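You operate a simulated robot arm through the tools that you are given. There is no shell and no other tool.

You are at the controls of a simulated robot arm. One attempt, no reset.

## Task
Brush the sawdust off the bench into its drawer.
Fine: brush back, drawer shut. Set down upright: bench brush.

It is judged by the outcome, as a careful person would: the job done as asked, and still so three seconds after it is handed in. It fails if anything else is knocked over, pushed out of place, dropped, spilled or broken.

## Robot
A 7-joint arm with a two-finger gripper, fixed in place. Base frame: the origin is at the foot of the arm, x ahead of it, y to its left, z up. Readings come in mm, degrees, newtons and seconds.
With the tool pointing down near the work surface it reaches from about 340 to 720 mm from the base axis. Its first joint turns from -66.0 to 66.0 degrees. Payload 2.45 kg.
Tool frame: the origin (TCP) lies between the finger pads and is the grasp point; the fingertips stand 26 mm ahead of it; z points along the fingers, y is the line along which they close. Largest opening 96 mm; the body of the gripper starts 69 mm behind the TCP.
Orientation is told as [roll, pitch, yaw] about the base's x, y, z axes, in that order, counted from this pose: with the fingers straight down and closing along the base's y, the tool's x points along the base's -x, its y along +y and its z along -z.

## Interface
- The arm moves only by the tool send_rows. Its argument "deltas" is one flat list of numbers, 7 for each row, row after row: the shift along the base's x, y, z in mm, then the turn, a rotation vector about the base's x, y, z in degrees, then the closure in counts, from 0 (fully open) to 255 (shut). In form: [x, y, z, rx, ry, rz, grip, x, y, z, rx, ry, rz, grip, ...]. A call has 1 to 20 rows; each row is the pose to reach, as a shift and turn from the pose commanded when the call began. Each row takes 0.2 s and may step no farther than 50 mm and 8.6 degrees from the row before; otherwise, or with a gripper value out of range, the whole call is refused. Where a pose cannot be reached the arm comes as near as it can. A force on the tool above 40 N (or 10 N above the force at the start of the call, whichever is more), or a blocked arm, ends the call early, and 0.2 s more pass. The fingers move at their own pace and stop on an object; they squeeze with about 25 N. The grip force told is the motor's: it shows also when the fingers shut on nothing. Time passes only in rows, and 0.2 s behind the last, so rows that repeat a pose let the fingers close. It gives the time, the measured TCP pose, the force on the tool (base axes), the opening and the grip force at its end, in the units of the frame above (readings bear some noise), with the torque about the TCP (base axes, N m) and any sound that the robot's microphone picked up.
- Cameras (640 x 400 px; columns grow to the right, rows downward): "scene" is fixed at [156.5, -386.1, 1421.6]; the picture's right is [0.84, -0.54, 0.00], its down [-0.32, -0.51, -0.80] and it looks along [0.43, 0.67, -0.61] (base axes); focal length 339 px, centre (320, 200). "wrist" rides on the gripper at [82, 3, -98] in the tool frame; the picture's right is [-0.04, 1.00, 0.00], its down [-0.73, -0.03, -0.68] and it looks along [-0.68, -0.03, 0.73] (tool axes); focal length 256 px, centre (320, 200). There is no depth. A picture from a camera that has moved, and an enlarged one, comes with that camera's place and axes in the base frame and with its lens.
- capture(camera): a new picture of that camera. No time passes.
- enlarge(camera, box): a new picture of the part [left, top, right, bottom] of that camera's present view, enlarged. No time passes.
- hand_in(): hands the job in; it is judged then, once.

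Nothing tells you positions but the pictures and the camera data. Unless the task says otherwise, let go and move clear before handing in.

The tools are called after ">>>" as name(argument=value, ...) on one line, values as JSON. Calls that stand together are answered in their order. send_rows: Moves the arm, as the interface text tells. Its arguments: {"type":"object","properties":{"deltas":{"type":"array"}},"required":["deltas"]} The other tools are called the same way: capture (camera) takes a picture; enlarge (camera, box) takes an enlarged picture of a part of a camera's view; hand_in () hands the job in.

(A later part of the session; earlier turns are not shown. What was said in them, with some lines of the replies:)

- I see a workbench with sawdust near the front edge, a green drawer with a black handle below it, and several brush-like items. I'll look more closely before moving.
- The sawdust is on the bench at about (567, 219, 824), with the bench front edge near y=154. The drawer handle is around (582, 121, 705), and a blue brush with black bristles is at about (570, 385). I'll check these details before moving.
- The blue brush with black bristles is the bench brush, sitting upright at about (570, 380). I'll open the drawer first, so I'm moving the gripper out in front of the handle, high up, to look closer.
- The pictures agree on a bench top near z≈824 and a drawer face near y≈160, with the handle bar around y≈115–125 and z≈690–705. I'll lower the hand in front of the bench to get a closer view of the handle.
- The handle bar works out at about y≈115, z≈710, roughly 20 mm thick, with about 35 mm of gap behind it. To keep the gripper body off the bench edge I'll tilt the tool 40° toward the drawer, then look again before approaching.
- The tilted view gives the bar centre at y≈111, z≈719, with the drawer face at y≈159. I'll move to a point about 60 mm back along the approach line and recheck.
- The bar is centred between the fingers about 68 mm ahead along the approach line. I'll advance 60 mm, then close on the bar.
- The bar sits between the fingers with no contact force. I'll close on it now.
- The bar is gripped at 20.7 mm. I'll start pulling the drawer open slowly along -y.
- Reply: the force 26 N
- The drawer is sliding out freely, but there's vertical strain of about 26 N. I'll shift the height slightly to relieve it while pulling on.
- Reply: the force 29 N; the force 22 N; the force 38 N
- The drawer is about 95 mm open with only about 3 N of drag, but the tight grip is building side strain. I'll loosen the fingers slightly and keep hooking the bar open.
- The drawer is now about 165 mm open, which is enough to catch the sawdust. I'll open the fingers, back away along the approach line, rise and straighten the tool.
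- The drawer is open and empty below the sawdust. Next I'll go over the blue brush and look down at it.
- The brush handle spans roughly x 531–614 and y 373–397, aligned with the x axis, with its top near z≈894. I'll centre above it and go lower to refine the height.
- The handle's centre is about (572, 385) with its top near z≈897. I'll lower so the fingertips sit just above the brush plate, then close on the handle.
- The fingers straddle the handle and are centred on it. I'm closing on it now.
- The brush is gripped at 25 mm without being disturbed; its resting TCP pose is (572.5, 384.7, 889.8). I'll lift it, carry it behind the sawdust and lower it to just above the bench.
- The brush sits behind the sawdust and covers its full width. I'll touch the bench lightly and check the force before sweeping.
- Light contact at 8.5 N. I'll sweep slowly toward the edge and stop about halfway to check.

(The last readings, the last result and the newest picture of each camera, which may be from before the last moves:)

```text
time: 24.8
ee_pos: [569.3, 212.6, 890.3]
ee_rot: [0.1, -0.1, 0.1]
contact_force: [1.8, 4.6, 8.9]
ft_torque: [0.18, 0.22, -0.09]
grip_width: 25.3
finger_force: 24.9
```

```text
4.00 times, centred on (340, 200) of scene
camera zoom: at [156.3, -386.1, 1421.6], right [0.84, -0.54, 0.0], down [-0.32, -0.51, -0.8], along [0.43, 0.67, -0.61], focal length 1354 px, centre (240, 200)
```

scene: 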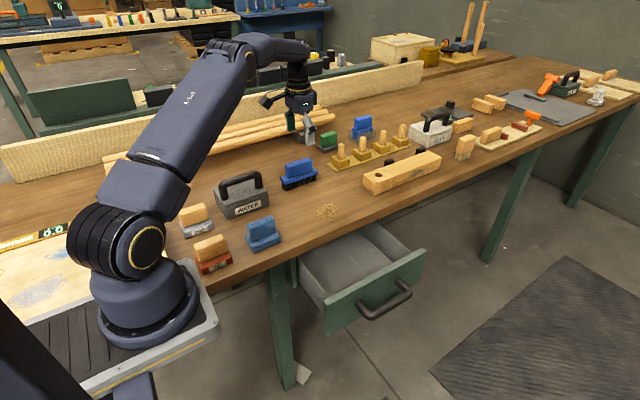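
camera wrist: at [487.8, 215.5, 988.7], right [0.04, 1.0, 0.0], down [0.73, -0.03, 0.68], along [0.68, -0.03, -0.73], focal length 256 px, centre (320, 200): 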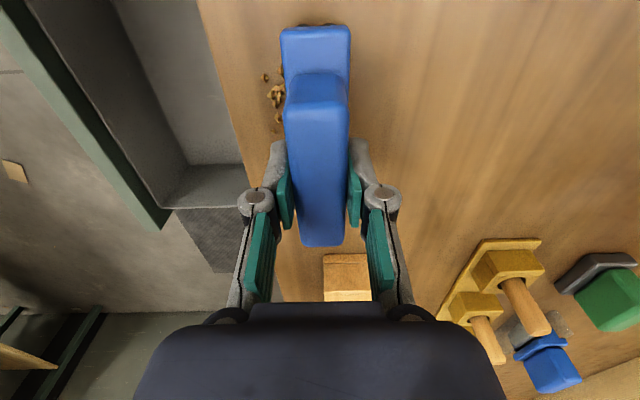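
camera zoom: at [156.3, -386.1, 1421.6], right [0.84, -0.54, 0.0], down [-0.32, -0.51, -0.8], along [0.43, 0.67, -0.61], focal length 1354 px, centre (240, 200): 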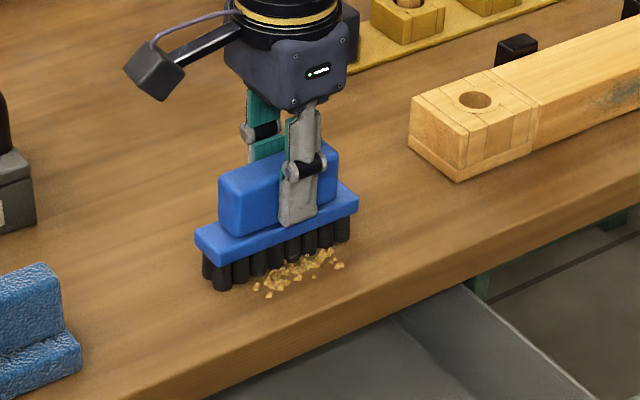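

The grains are gathering in front of the bristles with clean bench behind. I'll continue the sweep past the bench edge over the open drawer.

>>> send_rows(deltas=[0, -10, 0, 0, 0, 0, 230, 0, -20, 0, 0, 0, 0, 230, 0, -30, 0, 0, 0, 0, 230, 0, -40, 0, 0, 0, 0, 230, 0, -50, 0, 0, 0, 0, 230, 0, -60, 0, 0, 0, 0, 230, 0, -70, 0.3, 0, 0, 0, 230, 0, -72, 0.3, 0, 0, 0, 230])

>>> capture(camera="wrist")

>>> enlarge(camera="scene", box=[270, 180, 430, 290])

```text
time: 26.6
ee_pos: [568.3, 139.6, 889.6]
ee_rot: [-0.1, 0.1, 0.0]
contact_force: [0.1, 1.5, 2.4]
ft_torque: [0.16, -0.19, 0.09]
grip_width: 25.2
finger_force: 25.3
```

```text
taken
camera wrist: at [488.3, 143.3, 988.8], right [0.04, 1.0, 0.0], down [0.73, -0.03, 0.68], along [0.68, -0.03, -0.73], focal length 256 px, centre (320, 200)
```

wrist: 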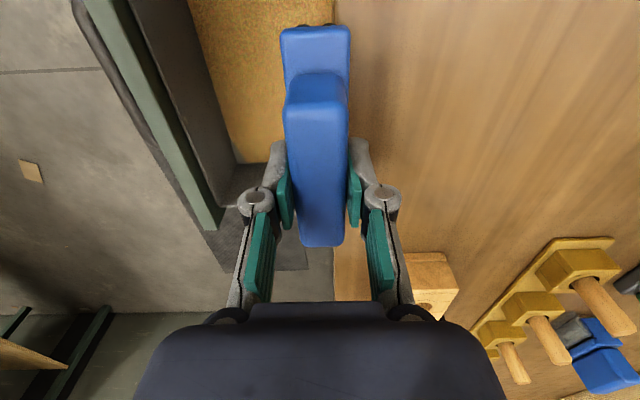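

```text
3.64 times, centred on (350, 235) of scene
camera zoom: at [156.4, -386.1, 1421.6], right [0.84, -0.54, 0.0], down [-0.32, -0.51, -0.8], along [0.43, 0.67, -0.61], focal length 1231 px, centre (211, 73)
```

zoom: 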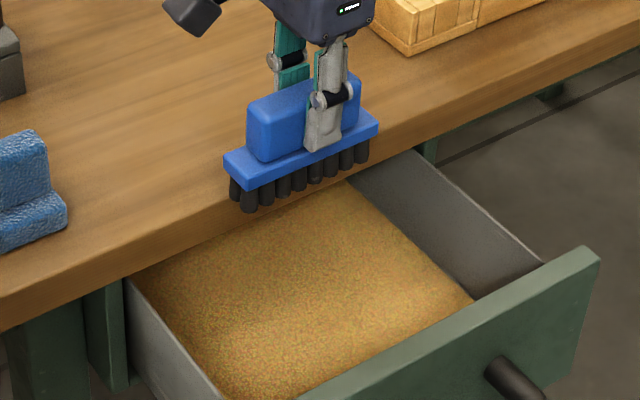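

The sawdust has dropped into the drawer and its floor is now covered. I'll lift the brush clear and check the bench for leftovers.

>>> send_rows(deltas=[0, 0, 15, 0, 0, 0, 230, 0, 0, 40, 0, 0, 0, 230, 0, 30, 60, 0, 0, 0, 230, 0, 75, 60, 0, 0, 0, 230, 1, 120, 60, 0, 0, 0, 230, 2, 165, 60, 0, 0, 0, 230, 3, 205, 60, 0, 0, 0, 230, 3, 245, 60, 0, 0, 0, 230, 3, 245, 60, 0, 0, 0, 230])

>>> enlarge(camera="scene", box=[260, 160, 440, 290])

>>> capture(camera="wrist")

```text
time: 28.6
ee_pos: [571.9, 383.9, 950.4]
ee_rot: [0.0, 0.0, -0.1]
contact_force: [0.5, 0.2, -0.5]
ft_torque: [0.01, 0.01, 0.02]
grip_width: 25.5
finger_force: 25.3
```

```text
3.08 times, centred on (350, 225) of scene
camera zoom: at [156.5, -386.1, 1421.6], right [0.84, -0.54, 0.0], down [-0.32, -0.51, -0.8], along [0.43, 0.67, -0.61], focal length 1042 px, centre (228, 123)
```

zoom: 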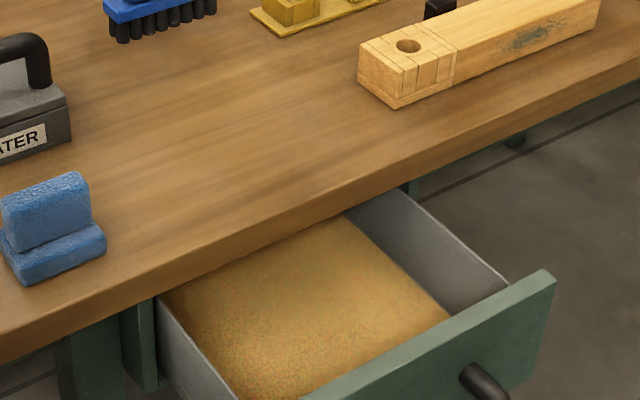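

```text
taken
camera wrist: at [492.3, 387.2, 1048.7], right [0.04, 1.0, 0.0], down [0.73, -0.03, 0.68], along [0.68, -0.03, -0.73], focal length 256 px, centre (320, 200)
```

wrist: 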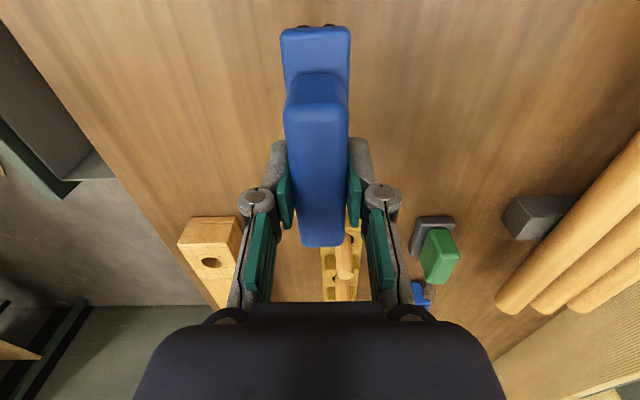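

The bench is clean. I'm lowering the brush straight down onto its original spot, gently at the end.

>>> send_rows(deltas=[0, 0, -25, 0, 0, 0, 230, 0, 0, -45, 0, 0, 0, 230, 0, 0, -55, 0, 0, 0, 230, 0, 0, -59, 0, 0, 0, 230, 0, 0, -60.1, 0, 0, 0, 230, 0, 0, -60.1, 0, 0, 0, 230])

>>> enlarge(camera="scene", box=[256, 120, 352, 195])

```text
time: 30.0
ee_pos: [572.8, 386.1, 888.5]
ee_rot: [0.0, 0.1, -0.1]
contact_force: [-0.6, -0.5, 2.7]
ft_torque: [-0.04, -0.02, 0.01]
grip_width: 25.3
finger_force: 25.0
```

```text
5.33 times, centred on (304, 158) of scene
camera zoom: at [156.4, -386.1, 1421.6], right [0.84, -0.54, 0.0], down [-0.32, -0.51, -0.8], along [0.43, 0.67, -0.61], focal length 1806 px, centre (405, 427)
```

zoom: 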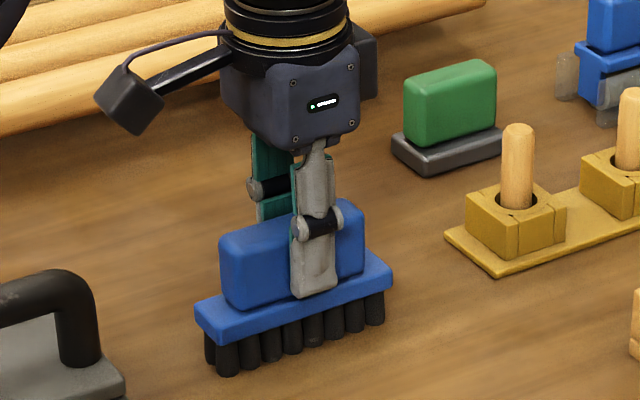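

The brush is back exactly where it was, touching with 2.7 N. I'll release it, wait, and rise clear.

>>> send_rows(deltas=[0, 0, 0, 0, 0, 0, 180, 0, 0, 0, 0, 0, 0, 140, 0, 0, 0, 0, 0, 0, 90, 0, 0, 0, 0, 0, 0, 40, 0, 0, 0, 0, 0, 0, 40, 0, 0, 30, 0, 0, 0, 40, 0, 0, 70, 0, 0, 0, 40, 0, 0, 120, 0, 0, 0, 40, 0, 0, 140, 0, 0, 0, 40])

>>> capture(camera="scene")

>>> capture(camera="wrist")

>>> enlarge(camera="scene", box=[270, 145, 334, 195])

```text
time: 32.0
ee_pos: [571.9, 386.6, 1030.1]
ee_rot: [0.0, 0.0, 0.0]
contact_force: [0.4, 0.5, 0.6]
ft_torque: [0.05, -0.03, -0.01]
grip_width: 81.2
finger_force: 0.0
```

```text
taken
```

scene: 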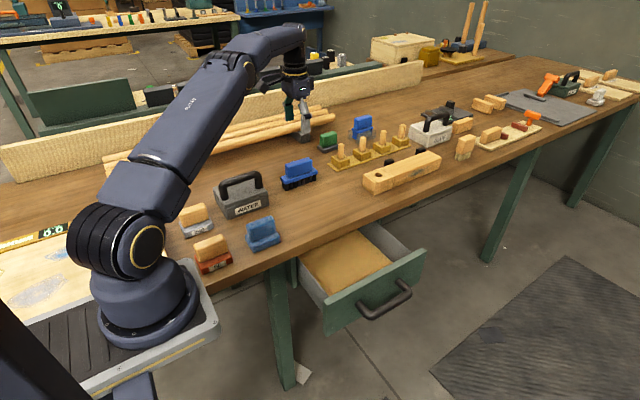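

```text
taken
camera wrist: at [490.9, 389.9, 1128.8], right [0.04, 1.0, 0.0], down [0.73, -0.03, 0.68], along [0.68, -0.03, -0.73], focal length 256 px, centre (320, 200)
```

wrist: 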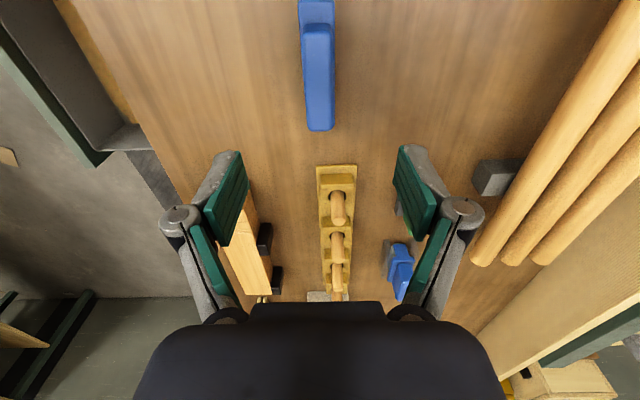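

```text
8.00 times, centred on (302, 170) of scene
camera zoom: at [156.4, -386.1, 1421.6], right [0.84, -0.54, 0.0], down [-0.32, -0.51, -0.8], along [0.43, 0.67, -0.61], focal length 2709 px, centre (464, 440)
```

zoom: 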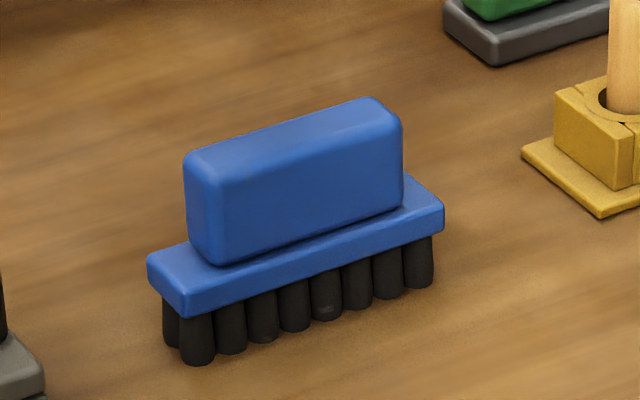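

The brush is standing upright in its original place and the bench is clean. Now I'll go back the way I came to the front of the drawer, to push it shut by the handle.

>>> send_rows(deltas=[0, -45, 0, 0, 0, 0, 40, 1, -90, 0, 0, 0, 0, 60, 2, -135, 0, 0, 0, 0, 80, 3, -180, 0, 0, 0, 0, 100, 4, -225, 0, 0, 0, 0, 122, 5, -270, 0, 0, 0, 0, 122, 6, -315, 0, 0, 0, 0, 122, 6.6, -360, 0, 0, 0, 0, 122, 6.6, -410, -3, 0, 0, 0, 122, 6.6, -430, -43, 0, 0, 0, 122, 6.6, -450, -83, 8, 0, 0, 122, 6.6, -470, -123, 16, 0, 0, 122, 6.6, -490, -163, 24, 0, 0, 122, 6.6, -501, -203, 32, 0, 0, 122, 6.6, -501, -242, 40, 0, 0, 122, 6.6, -501, -242, 40, 0, 0, 122])

>>> capture(camera="wrist")

>>> capture(camera="scene")

```text
time: 35.4
ee_pos: [578.9, -115.6, 788.3]
ee_rot: [40.0, 0.0, 0.1]
contact_force: [-0.5, 0.0, 0.4]
ft_torque: [0.01, -0.02, 0.01]
grip_width: 50.1
finger_force: 0.1
```

```text
taken
camera wrist: at [498.6, -176.7, 866.5], right [0.04, 0.76, 0.64], down [0.73, -0.46, 0.5], along [0.68, 0.45, -0.58], focal length 256 px, centre (320, 200)
```

wrist: 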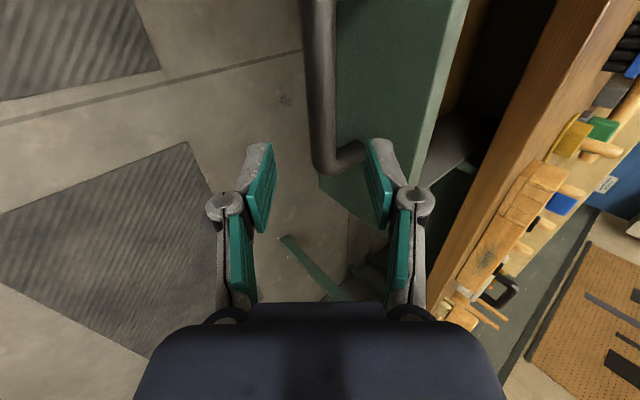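

```text
taken
```

scene: 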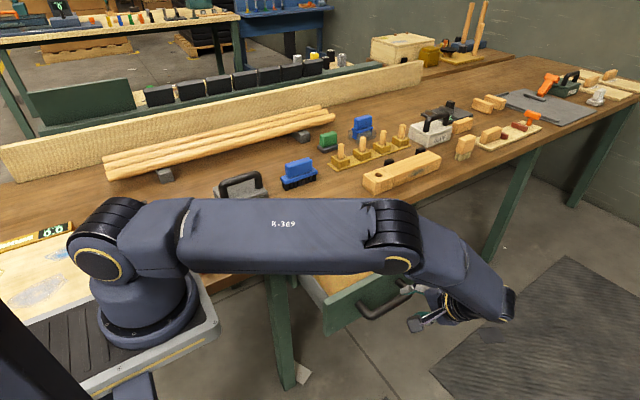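

The bar is again centred between the fingers. I'll advance onto it and close loosely around it.

>>> send_rows(deltas=[0, 17, -20.3, 0, 0, 0, 122, 0, 34, -40.6, 0, 0, 0, 122, 0, 51, -61, 0, 0, 0, 122, 0, 51, -61, 0, 0, 0, 122, 0, 51, -61, 0, 0, 0, 160, 0, 51, -61, 0, 0, 0, 185, 0, 51, -61, 0, 0, 0, 185])

>>> capture(camera="wrist")

```text
time: 37.0
ee_pos: [580.1, -62.7, 728.4]
ee_rot: [40.1, 0.0, 0.0]
contact_force: [-0.3, 0.8, -0.3]
ft_torque: [0.0, -0.02, 0.06]
grip_width: 26.5
finger_force: 0.0
```

```text
taken
camera wrist: at [499.8, -124.1, 805.7], right [0.04, 0.77, 0.64], down [0.73, -0.46, 0.5], along [0.68, 0.45, -0.58], focal length 256 px, centre (320, 200)
```

wrist: 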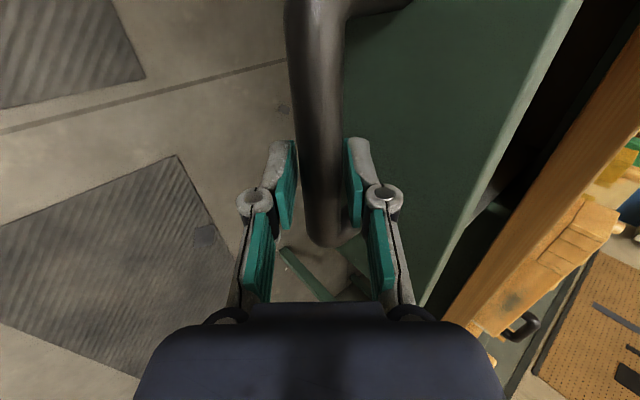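

The bar is loosely held. I'll push the drawer closed along +y, slowing down near the end.

>>> send_rows(deltas=[0, 6, 0, 0, 0, 0, 185, 0, 18, 0, 0, 0, 0, 185, 0, 32, 0, 0, 0, 0, 185, 0, 46, 0, 0, 0, 0, 185, 0, 60, 0, 0, 0, 0, 185, 0, 74, 0, 0, 0, 0, 185, 0, 88, 0, 0, 0, 0, 185, 0, 102, 0, 0, 0, 0, 185, 0, 116, 0, 0, 0, 0, 185, 0, 130, 0, 0, 0, 0, 185, 0, 142, 0, 0, 0, 0, 185, 0, 150, 0, 0, 0, 0, 185, 0, 156, 0, 0, 0, 0, 185, 0, 160, 0, 0, 0, 0, 185])

>>> capture(camera="wrist")

>>> capture(camera="scene")

```text
time: 40.0
ee_pos: [578.6, 95.6, 726.3]
ee_rot: [40.0, 0.0, -0.1]
contact_force: [1.5, -1.7, -2.8]
ft_torque: [-0.03, -0.03, 0.02]
grip_width: 28.7
finger_force: 1.2
```

```text
taken
camera wrist: at [498.3, 35.6, 804.7], right [0.04, 0.77, 0.64], down [0.73, -0.46, 0.5], along [0.68, 0.45, -0.58], focal length 256 px, centre (320, 200)
```

wrist: 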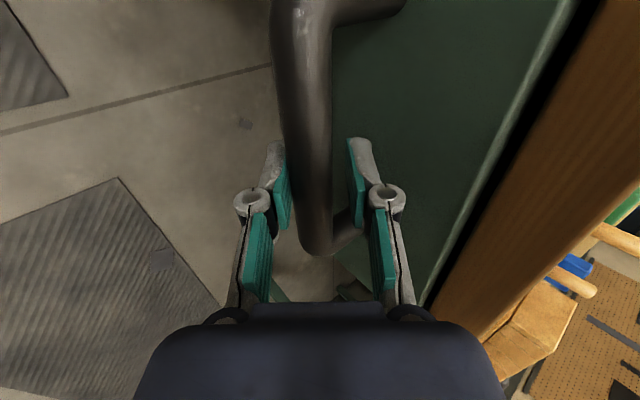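

```text
taken
```

scene: 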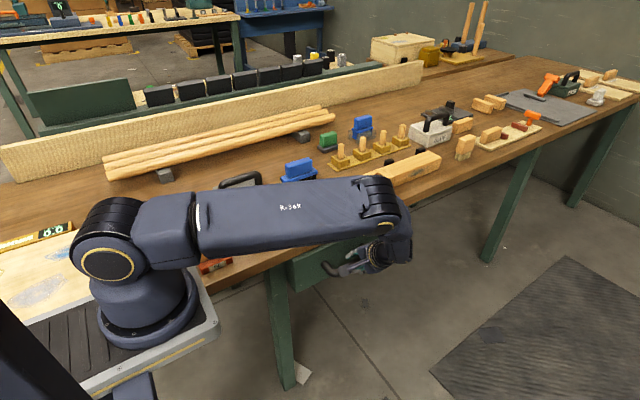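

The drawer is nearly shut with low force. I'll finish in small steps and watch for the end stop.

>>> send_rows(deltas=[0, 3, 0, 0, 0, 0, 185, 0, 6, 0, 0, 0, 0, 185, 0, 9, 0, 0, 0, 0, 185, 0, 11, 0, 0, 0, 0, 185])

>>> enlarge(camera="wrist", box=[400, 0, 640, 200])

```text
time: 41.0
ee_pos: [579.5, 106.1, 727.0]
ee_rot: [40.0, 0.0, 0.0]
contact_force: [-0.3, -0.2, -0.3]
ft_torque: [0.0, 0.03, -0.01]
grip_width: 26.3
finger_force: 0.2
```

```text
2.00 times, centred on (520, 100) of wrist
camera zoom: at [498.3, 45.9, 805.5], right [0.04, 0.77, 0.64], down [0.73, -0.46, 0.5], along [0.68, 0.45, -0.58], focal length 512 px, centre (-80, 400)
```

zoom: 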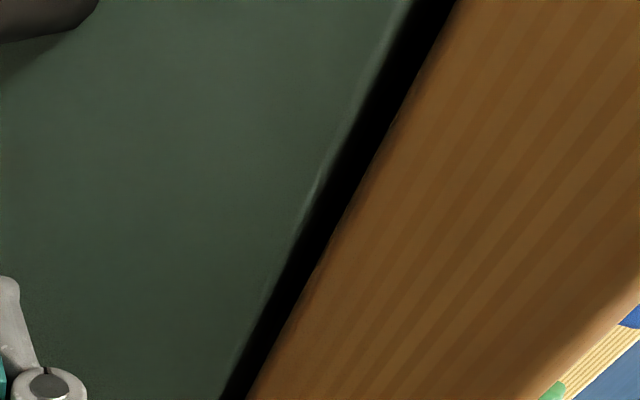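

>>> capture(camera="wrist")

>>> enlarge(camera="scene", box=[280, 220, 440, 320])

```text
taken
camera wrist: at [498.3, 45.9, 805.5], right [0.04, 0.77, 0.64], down [0.73, -0.46, 0.5], along [0.68, 0.45, -0.58], focal length 256 px, centre (320, 200)
```

wrist: 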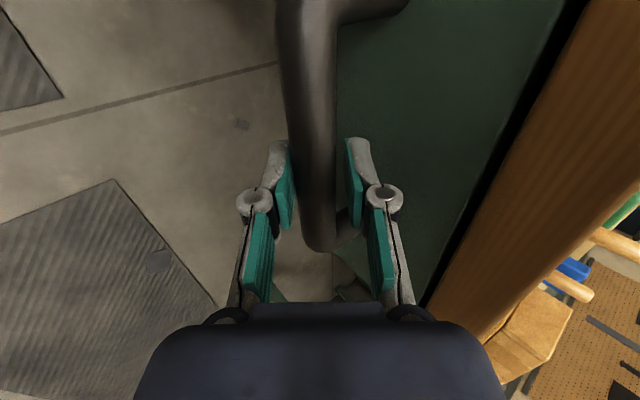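

```text
4.00 times, centred on (360, 270) of scene
camera zoom: at [156.5, -386.1, 1421.6], right [0.84, -0.54, 0.0], down [-0.32, -0.51, -0.8], along [0.43, 0.67, -0.61], focal length 1354 px, centre (160, -80)
```

zoom: 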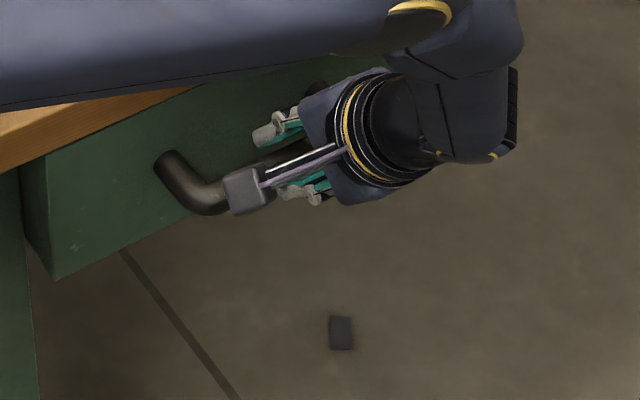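

The picture matches the original closed state almost exactly. I'll nudge a few mm further to confirm the end stop.

>>> send_rows(deltas=[0, 1.5, 0, 0, 0, 0, 185, 0, 3, 0, 0, 0, 0, 185, 0, 4, 0, 0, 0, 0, 185])

>>> enlarge(camera="scene", box=[280, 220, 440, 320])

>>> capture(camera="wrist")

```text
time: 41.8
ee_pos: [579.0, 109.5, 727.5]
ee_rot: [40.0, 0.0, 0.1]
contact_force: [-0.5, -1.5, -1.8]
ft_torque: [0.0, -0.08, 0.0]
grip_width: 28.4
finger_force: 1.5
```

```text
4.00 times, centred on (360, 270) of scene
camera zoom: at [156.5, -386.2, 1421.6], right [0.84, -0.54, 0.0], down [-0.32, -0.51, -0.8], along [0.43, 0.67, -0.61], focal length 1354 px, centre (160, -80)
```

zoom: 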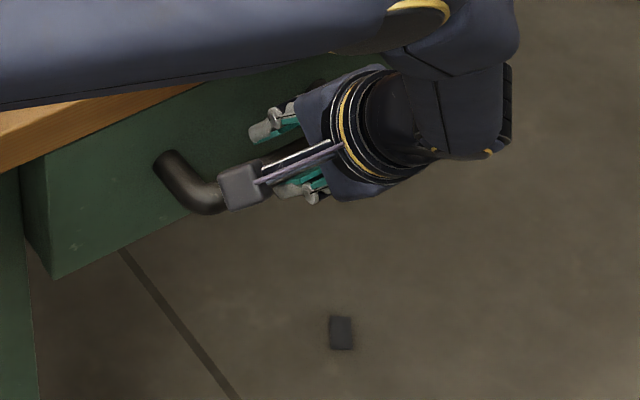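

```text
taken
camera wrist: at [498.0, 49.5, 805.2], right [0.04, 0.77, 0.64], down [0.73, -0.46, 0.5], along [0.68, 0.45, -0.58], focal length 256 px, centre (320, 200)
```

wrist: 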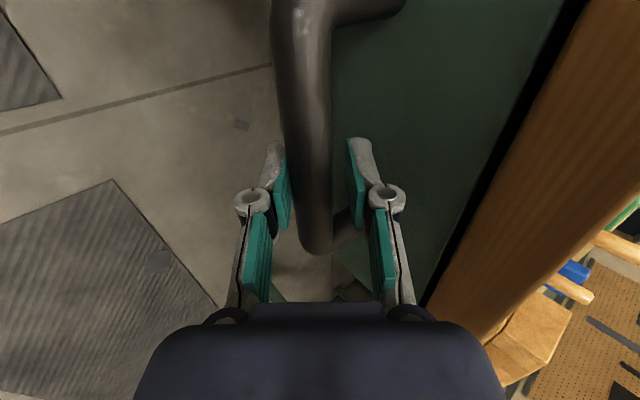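

Contact is soft because the fingers give way. I'll squeeze the fingers closed here so the outer finger presses the bar firmly home, up to about 25 N.

>>> send_rows(deltas=[0, 0, 0, 0, 0, 0, 200, 0, 0, 0, 0, 0, 0, 215, 0, 0, 0, 0, 0, 0, 215])

>>> capture(camera="wrist")

```text
time: 42.6
ee_pos: [578.8, 109.5, 726.7]
ee_rot: [40.0, 0.0, 0.0]
contact_force: [-1.3, -8.8, -12.9]
ft_torque: [-0.04, -0.25, -0.04]
grip_width: 25.3
finger_force: 7.7
```

```text
taken
camera wrist: at [498.0, 48.8, 804.8], right [0.04, 0.77, 0.64], down [0.73, -0.46, 0.5], along [0.68, 0.45, -0.58], focal length 256 px, centre (320, 200)
```

wrist: 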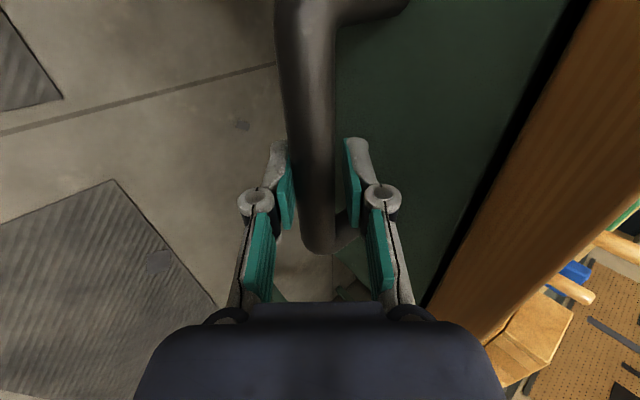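

>>> send_rows(deltas=[0, 0, 0, 0, 0, 0, 225, 0, 0, 0, 0, 0, 0, 235, 0, 0, 0, 0, 0, 0, 235])

```text
time: 43.4
ee_pos: [579.5, 109.2, 726.9]
ee_rot: [39.7, -0.1, -0.1]
contact_force: [-0.4, -14.0, -19.6]
ft_torque: [-0.08, -0.39, -0.05]
grip_width: 23.3
finger_force: 11.8
```

The drawer is against its stop with 14 N of push and no more travel. I'll open the fingers and back away along the approach line without touching the handle.

>>> send_rows(deltas=[0, 0, 0, 0, 0, 0, 190, 0, 0, 0, 0, 0, 0, 140, 0, 0, 0, 0, 0, 0, 135, 0, -6.4, 7.7, 0, 0, 0, 135, 0, -19.3, 23, 0, 0, 0, 135, 0, -38.6, 46, 0, 0, 0, 135, 0, -58, 69, 0, 0, 0, 135, 0, -80, 90, 0, 0, 0, 135, 0, -110, 110, 0, 0, 0, 135, 0, -110, 110, 0, 0, 0, 135])

>>> capture(camera="wrist")

>>> capture(camera="scene")

```text
time: 45.6
ee_pos: [579.5, -0.1, 838.4]
ee_rot: [40.0, 0.0, 0.2]
contact_force: [0.1, -0.7, -0.1]
ft_torque: [0.01, 0.0, 0.01]
grip_width: 45.1
finger_force: 0.2
```

```text
taken
camera wrist: at [498.0, -60.1, 916.4], right [0.04, 0.77, 0.64], down [0.73, -0.46, 0.5], along [0.68, 0.45, -0.58], focal length 256 px, centre (320, 200)
```

wrist: 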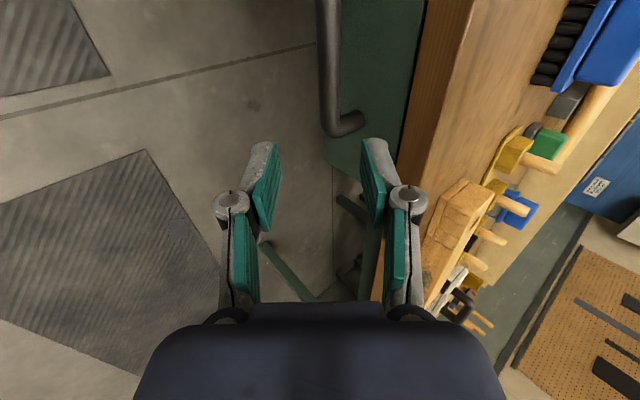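

```text
taken
```

scene: 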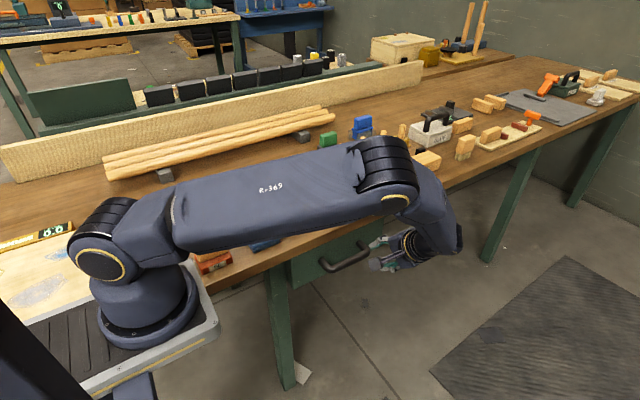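

The handle is free and the drawer looks shut. I'll rise, straighten the tool and move back for a final inspection.

>>> send_rows(deltas=[0, 0, 35, -4, 0, 0, 120, 0, 0, 75, -12, 0, 0, 80, 0, 5, 115, -20, 0, 0, 40, 0, 10, 155, -28, 0, 0, 0, 0, 15, 195, -36, 0, 0, 0, 0, 20, 235, -40, 0, 0, 0, -30, 30, 260, -40, 0, 0, 0, -65, 40, 280, -40, 0, 0, 0, -100, 55, 294, -40, 0, 0, 0, -140, 70, 294, -40, 0, 0, 0, -180, 85, 294, -40, 0, 0, 0, -225, 95, 294, -40, 0, 0, 0, -225, 95, 294, -40, 0, 0, 0])

>>> capture(camera="scene")

>>> enlarge(camera="scene", box=[300, 210, 396, 280])

>>> enlarge(camera="scene", box=[160, 100, 480, 300])

>>> capture(camera="wrist")

```text
time: 48.4
ee_pos: [351.5, 95.1, 1131.4]
ee_rot: [0.1, 0.1, 0.1]
contact_force: [-0.1, -0.3, 0.7]
ft_torque: [0.06, 0.01, 0.0]
grip_width: 96.2
finger_force: 0.1
```

```text
taken
```

scene: 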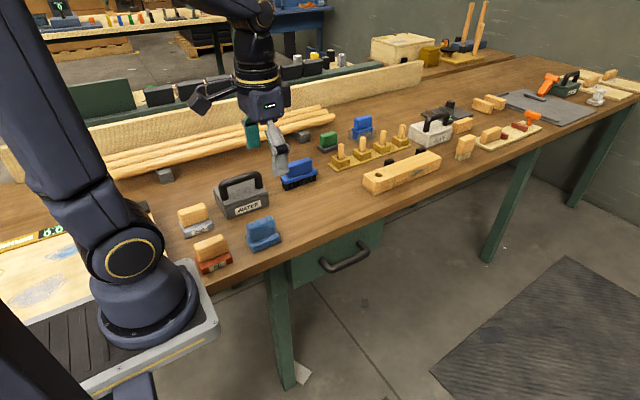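

```text
5.71 times, centred on (348, 245) of scene
camera zoom: at [156.4, -386.1, 1421.6], right [0.84, -0.54, 0.0], down [-0.32, -0.51, -0.8], along [0.43, 0.67, -0.61], focal length 1935 px, centre (160, -57)
```

zoom: 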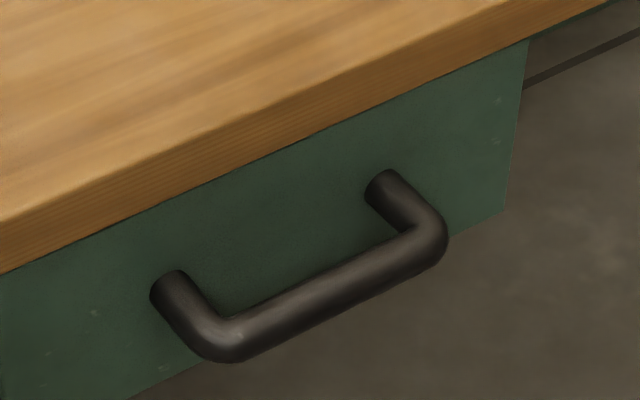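

```text
2.00 times, centred on (320, 200) of scene
camera zoom: at [156.4, -386.1, 1421.6], right [0.84, -0.54, 0.0], down [-0.32, -0.51, -0.8], along [0.43, 0.67, -0.61], focal length 677 px, centre (320, 200)
```

zoom: 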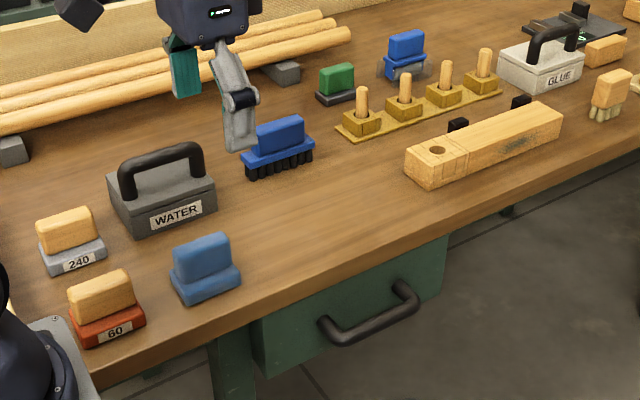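

```text
taken
camera wrist: at [270.3, 97.5, 1229.6], right [0.04, 1.0, 0.0], down [0.73, -0.03, 0.68], along [0.68, -0.03, -0.73], focal length 256 px, centre (320, 200)
```

wrist: 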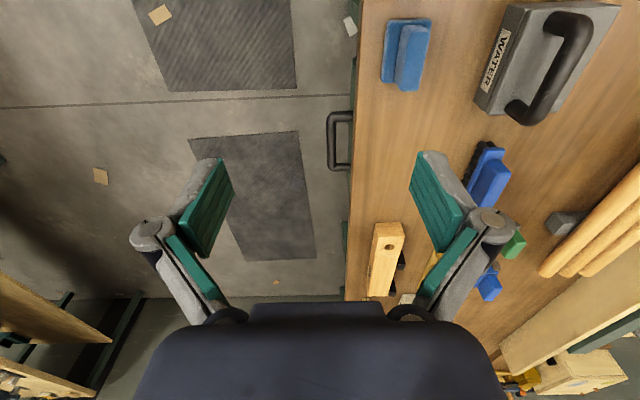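

The drawer view matches the starting closed picture, the bench is clear of sawdust, and the brush stands upright in its original place. Nothing else has moved, and the arm is clear at its starting position, so I'm handing in.

>>> hand_in()

```text
The job is handed in.
```

The sawdust is off the bench and in the drawer, and I've handed the job in.

- **Sawdust:** One slow sweep took it over the bench edge into the open drawer. No grains show on the bench or the floor in the final pictures.
- **Brush:** The blue bench brush is back upright in its original place.
- **Drawer:** It is pushed shut against its stop, and the final picture of it matches the one from the start.
- **Everything else:** Nothing else on the bench appears to have moved. The gripper is open and the arm is back at its starting position.
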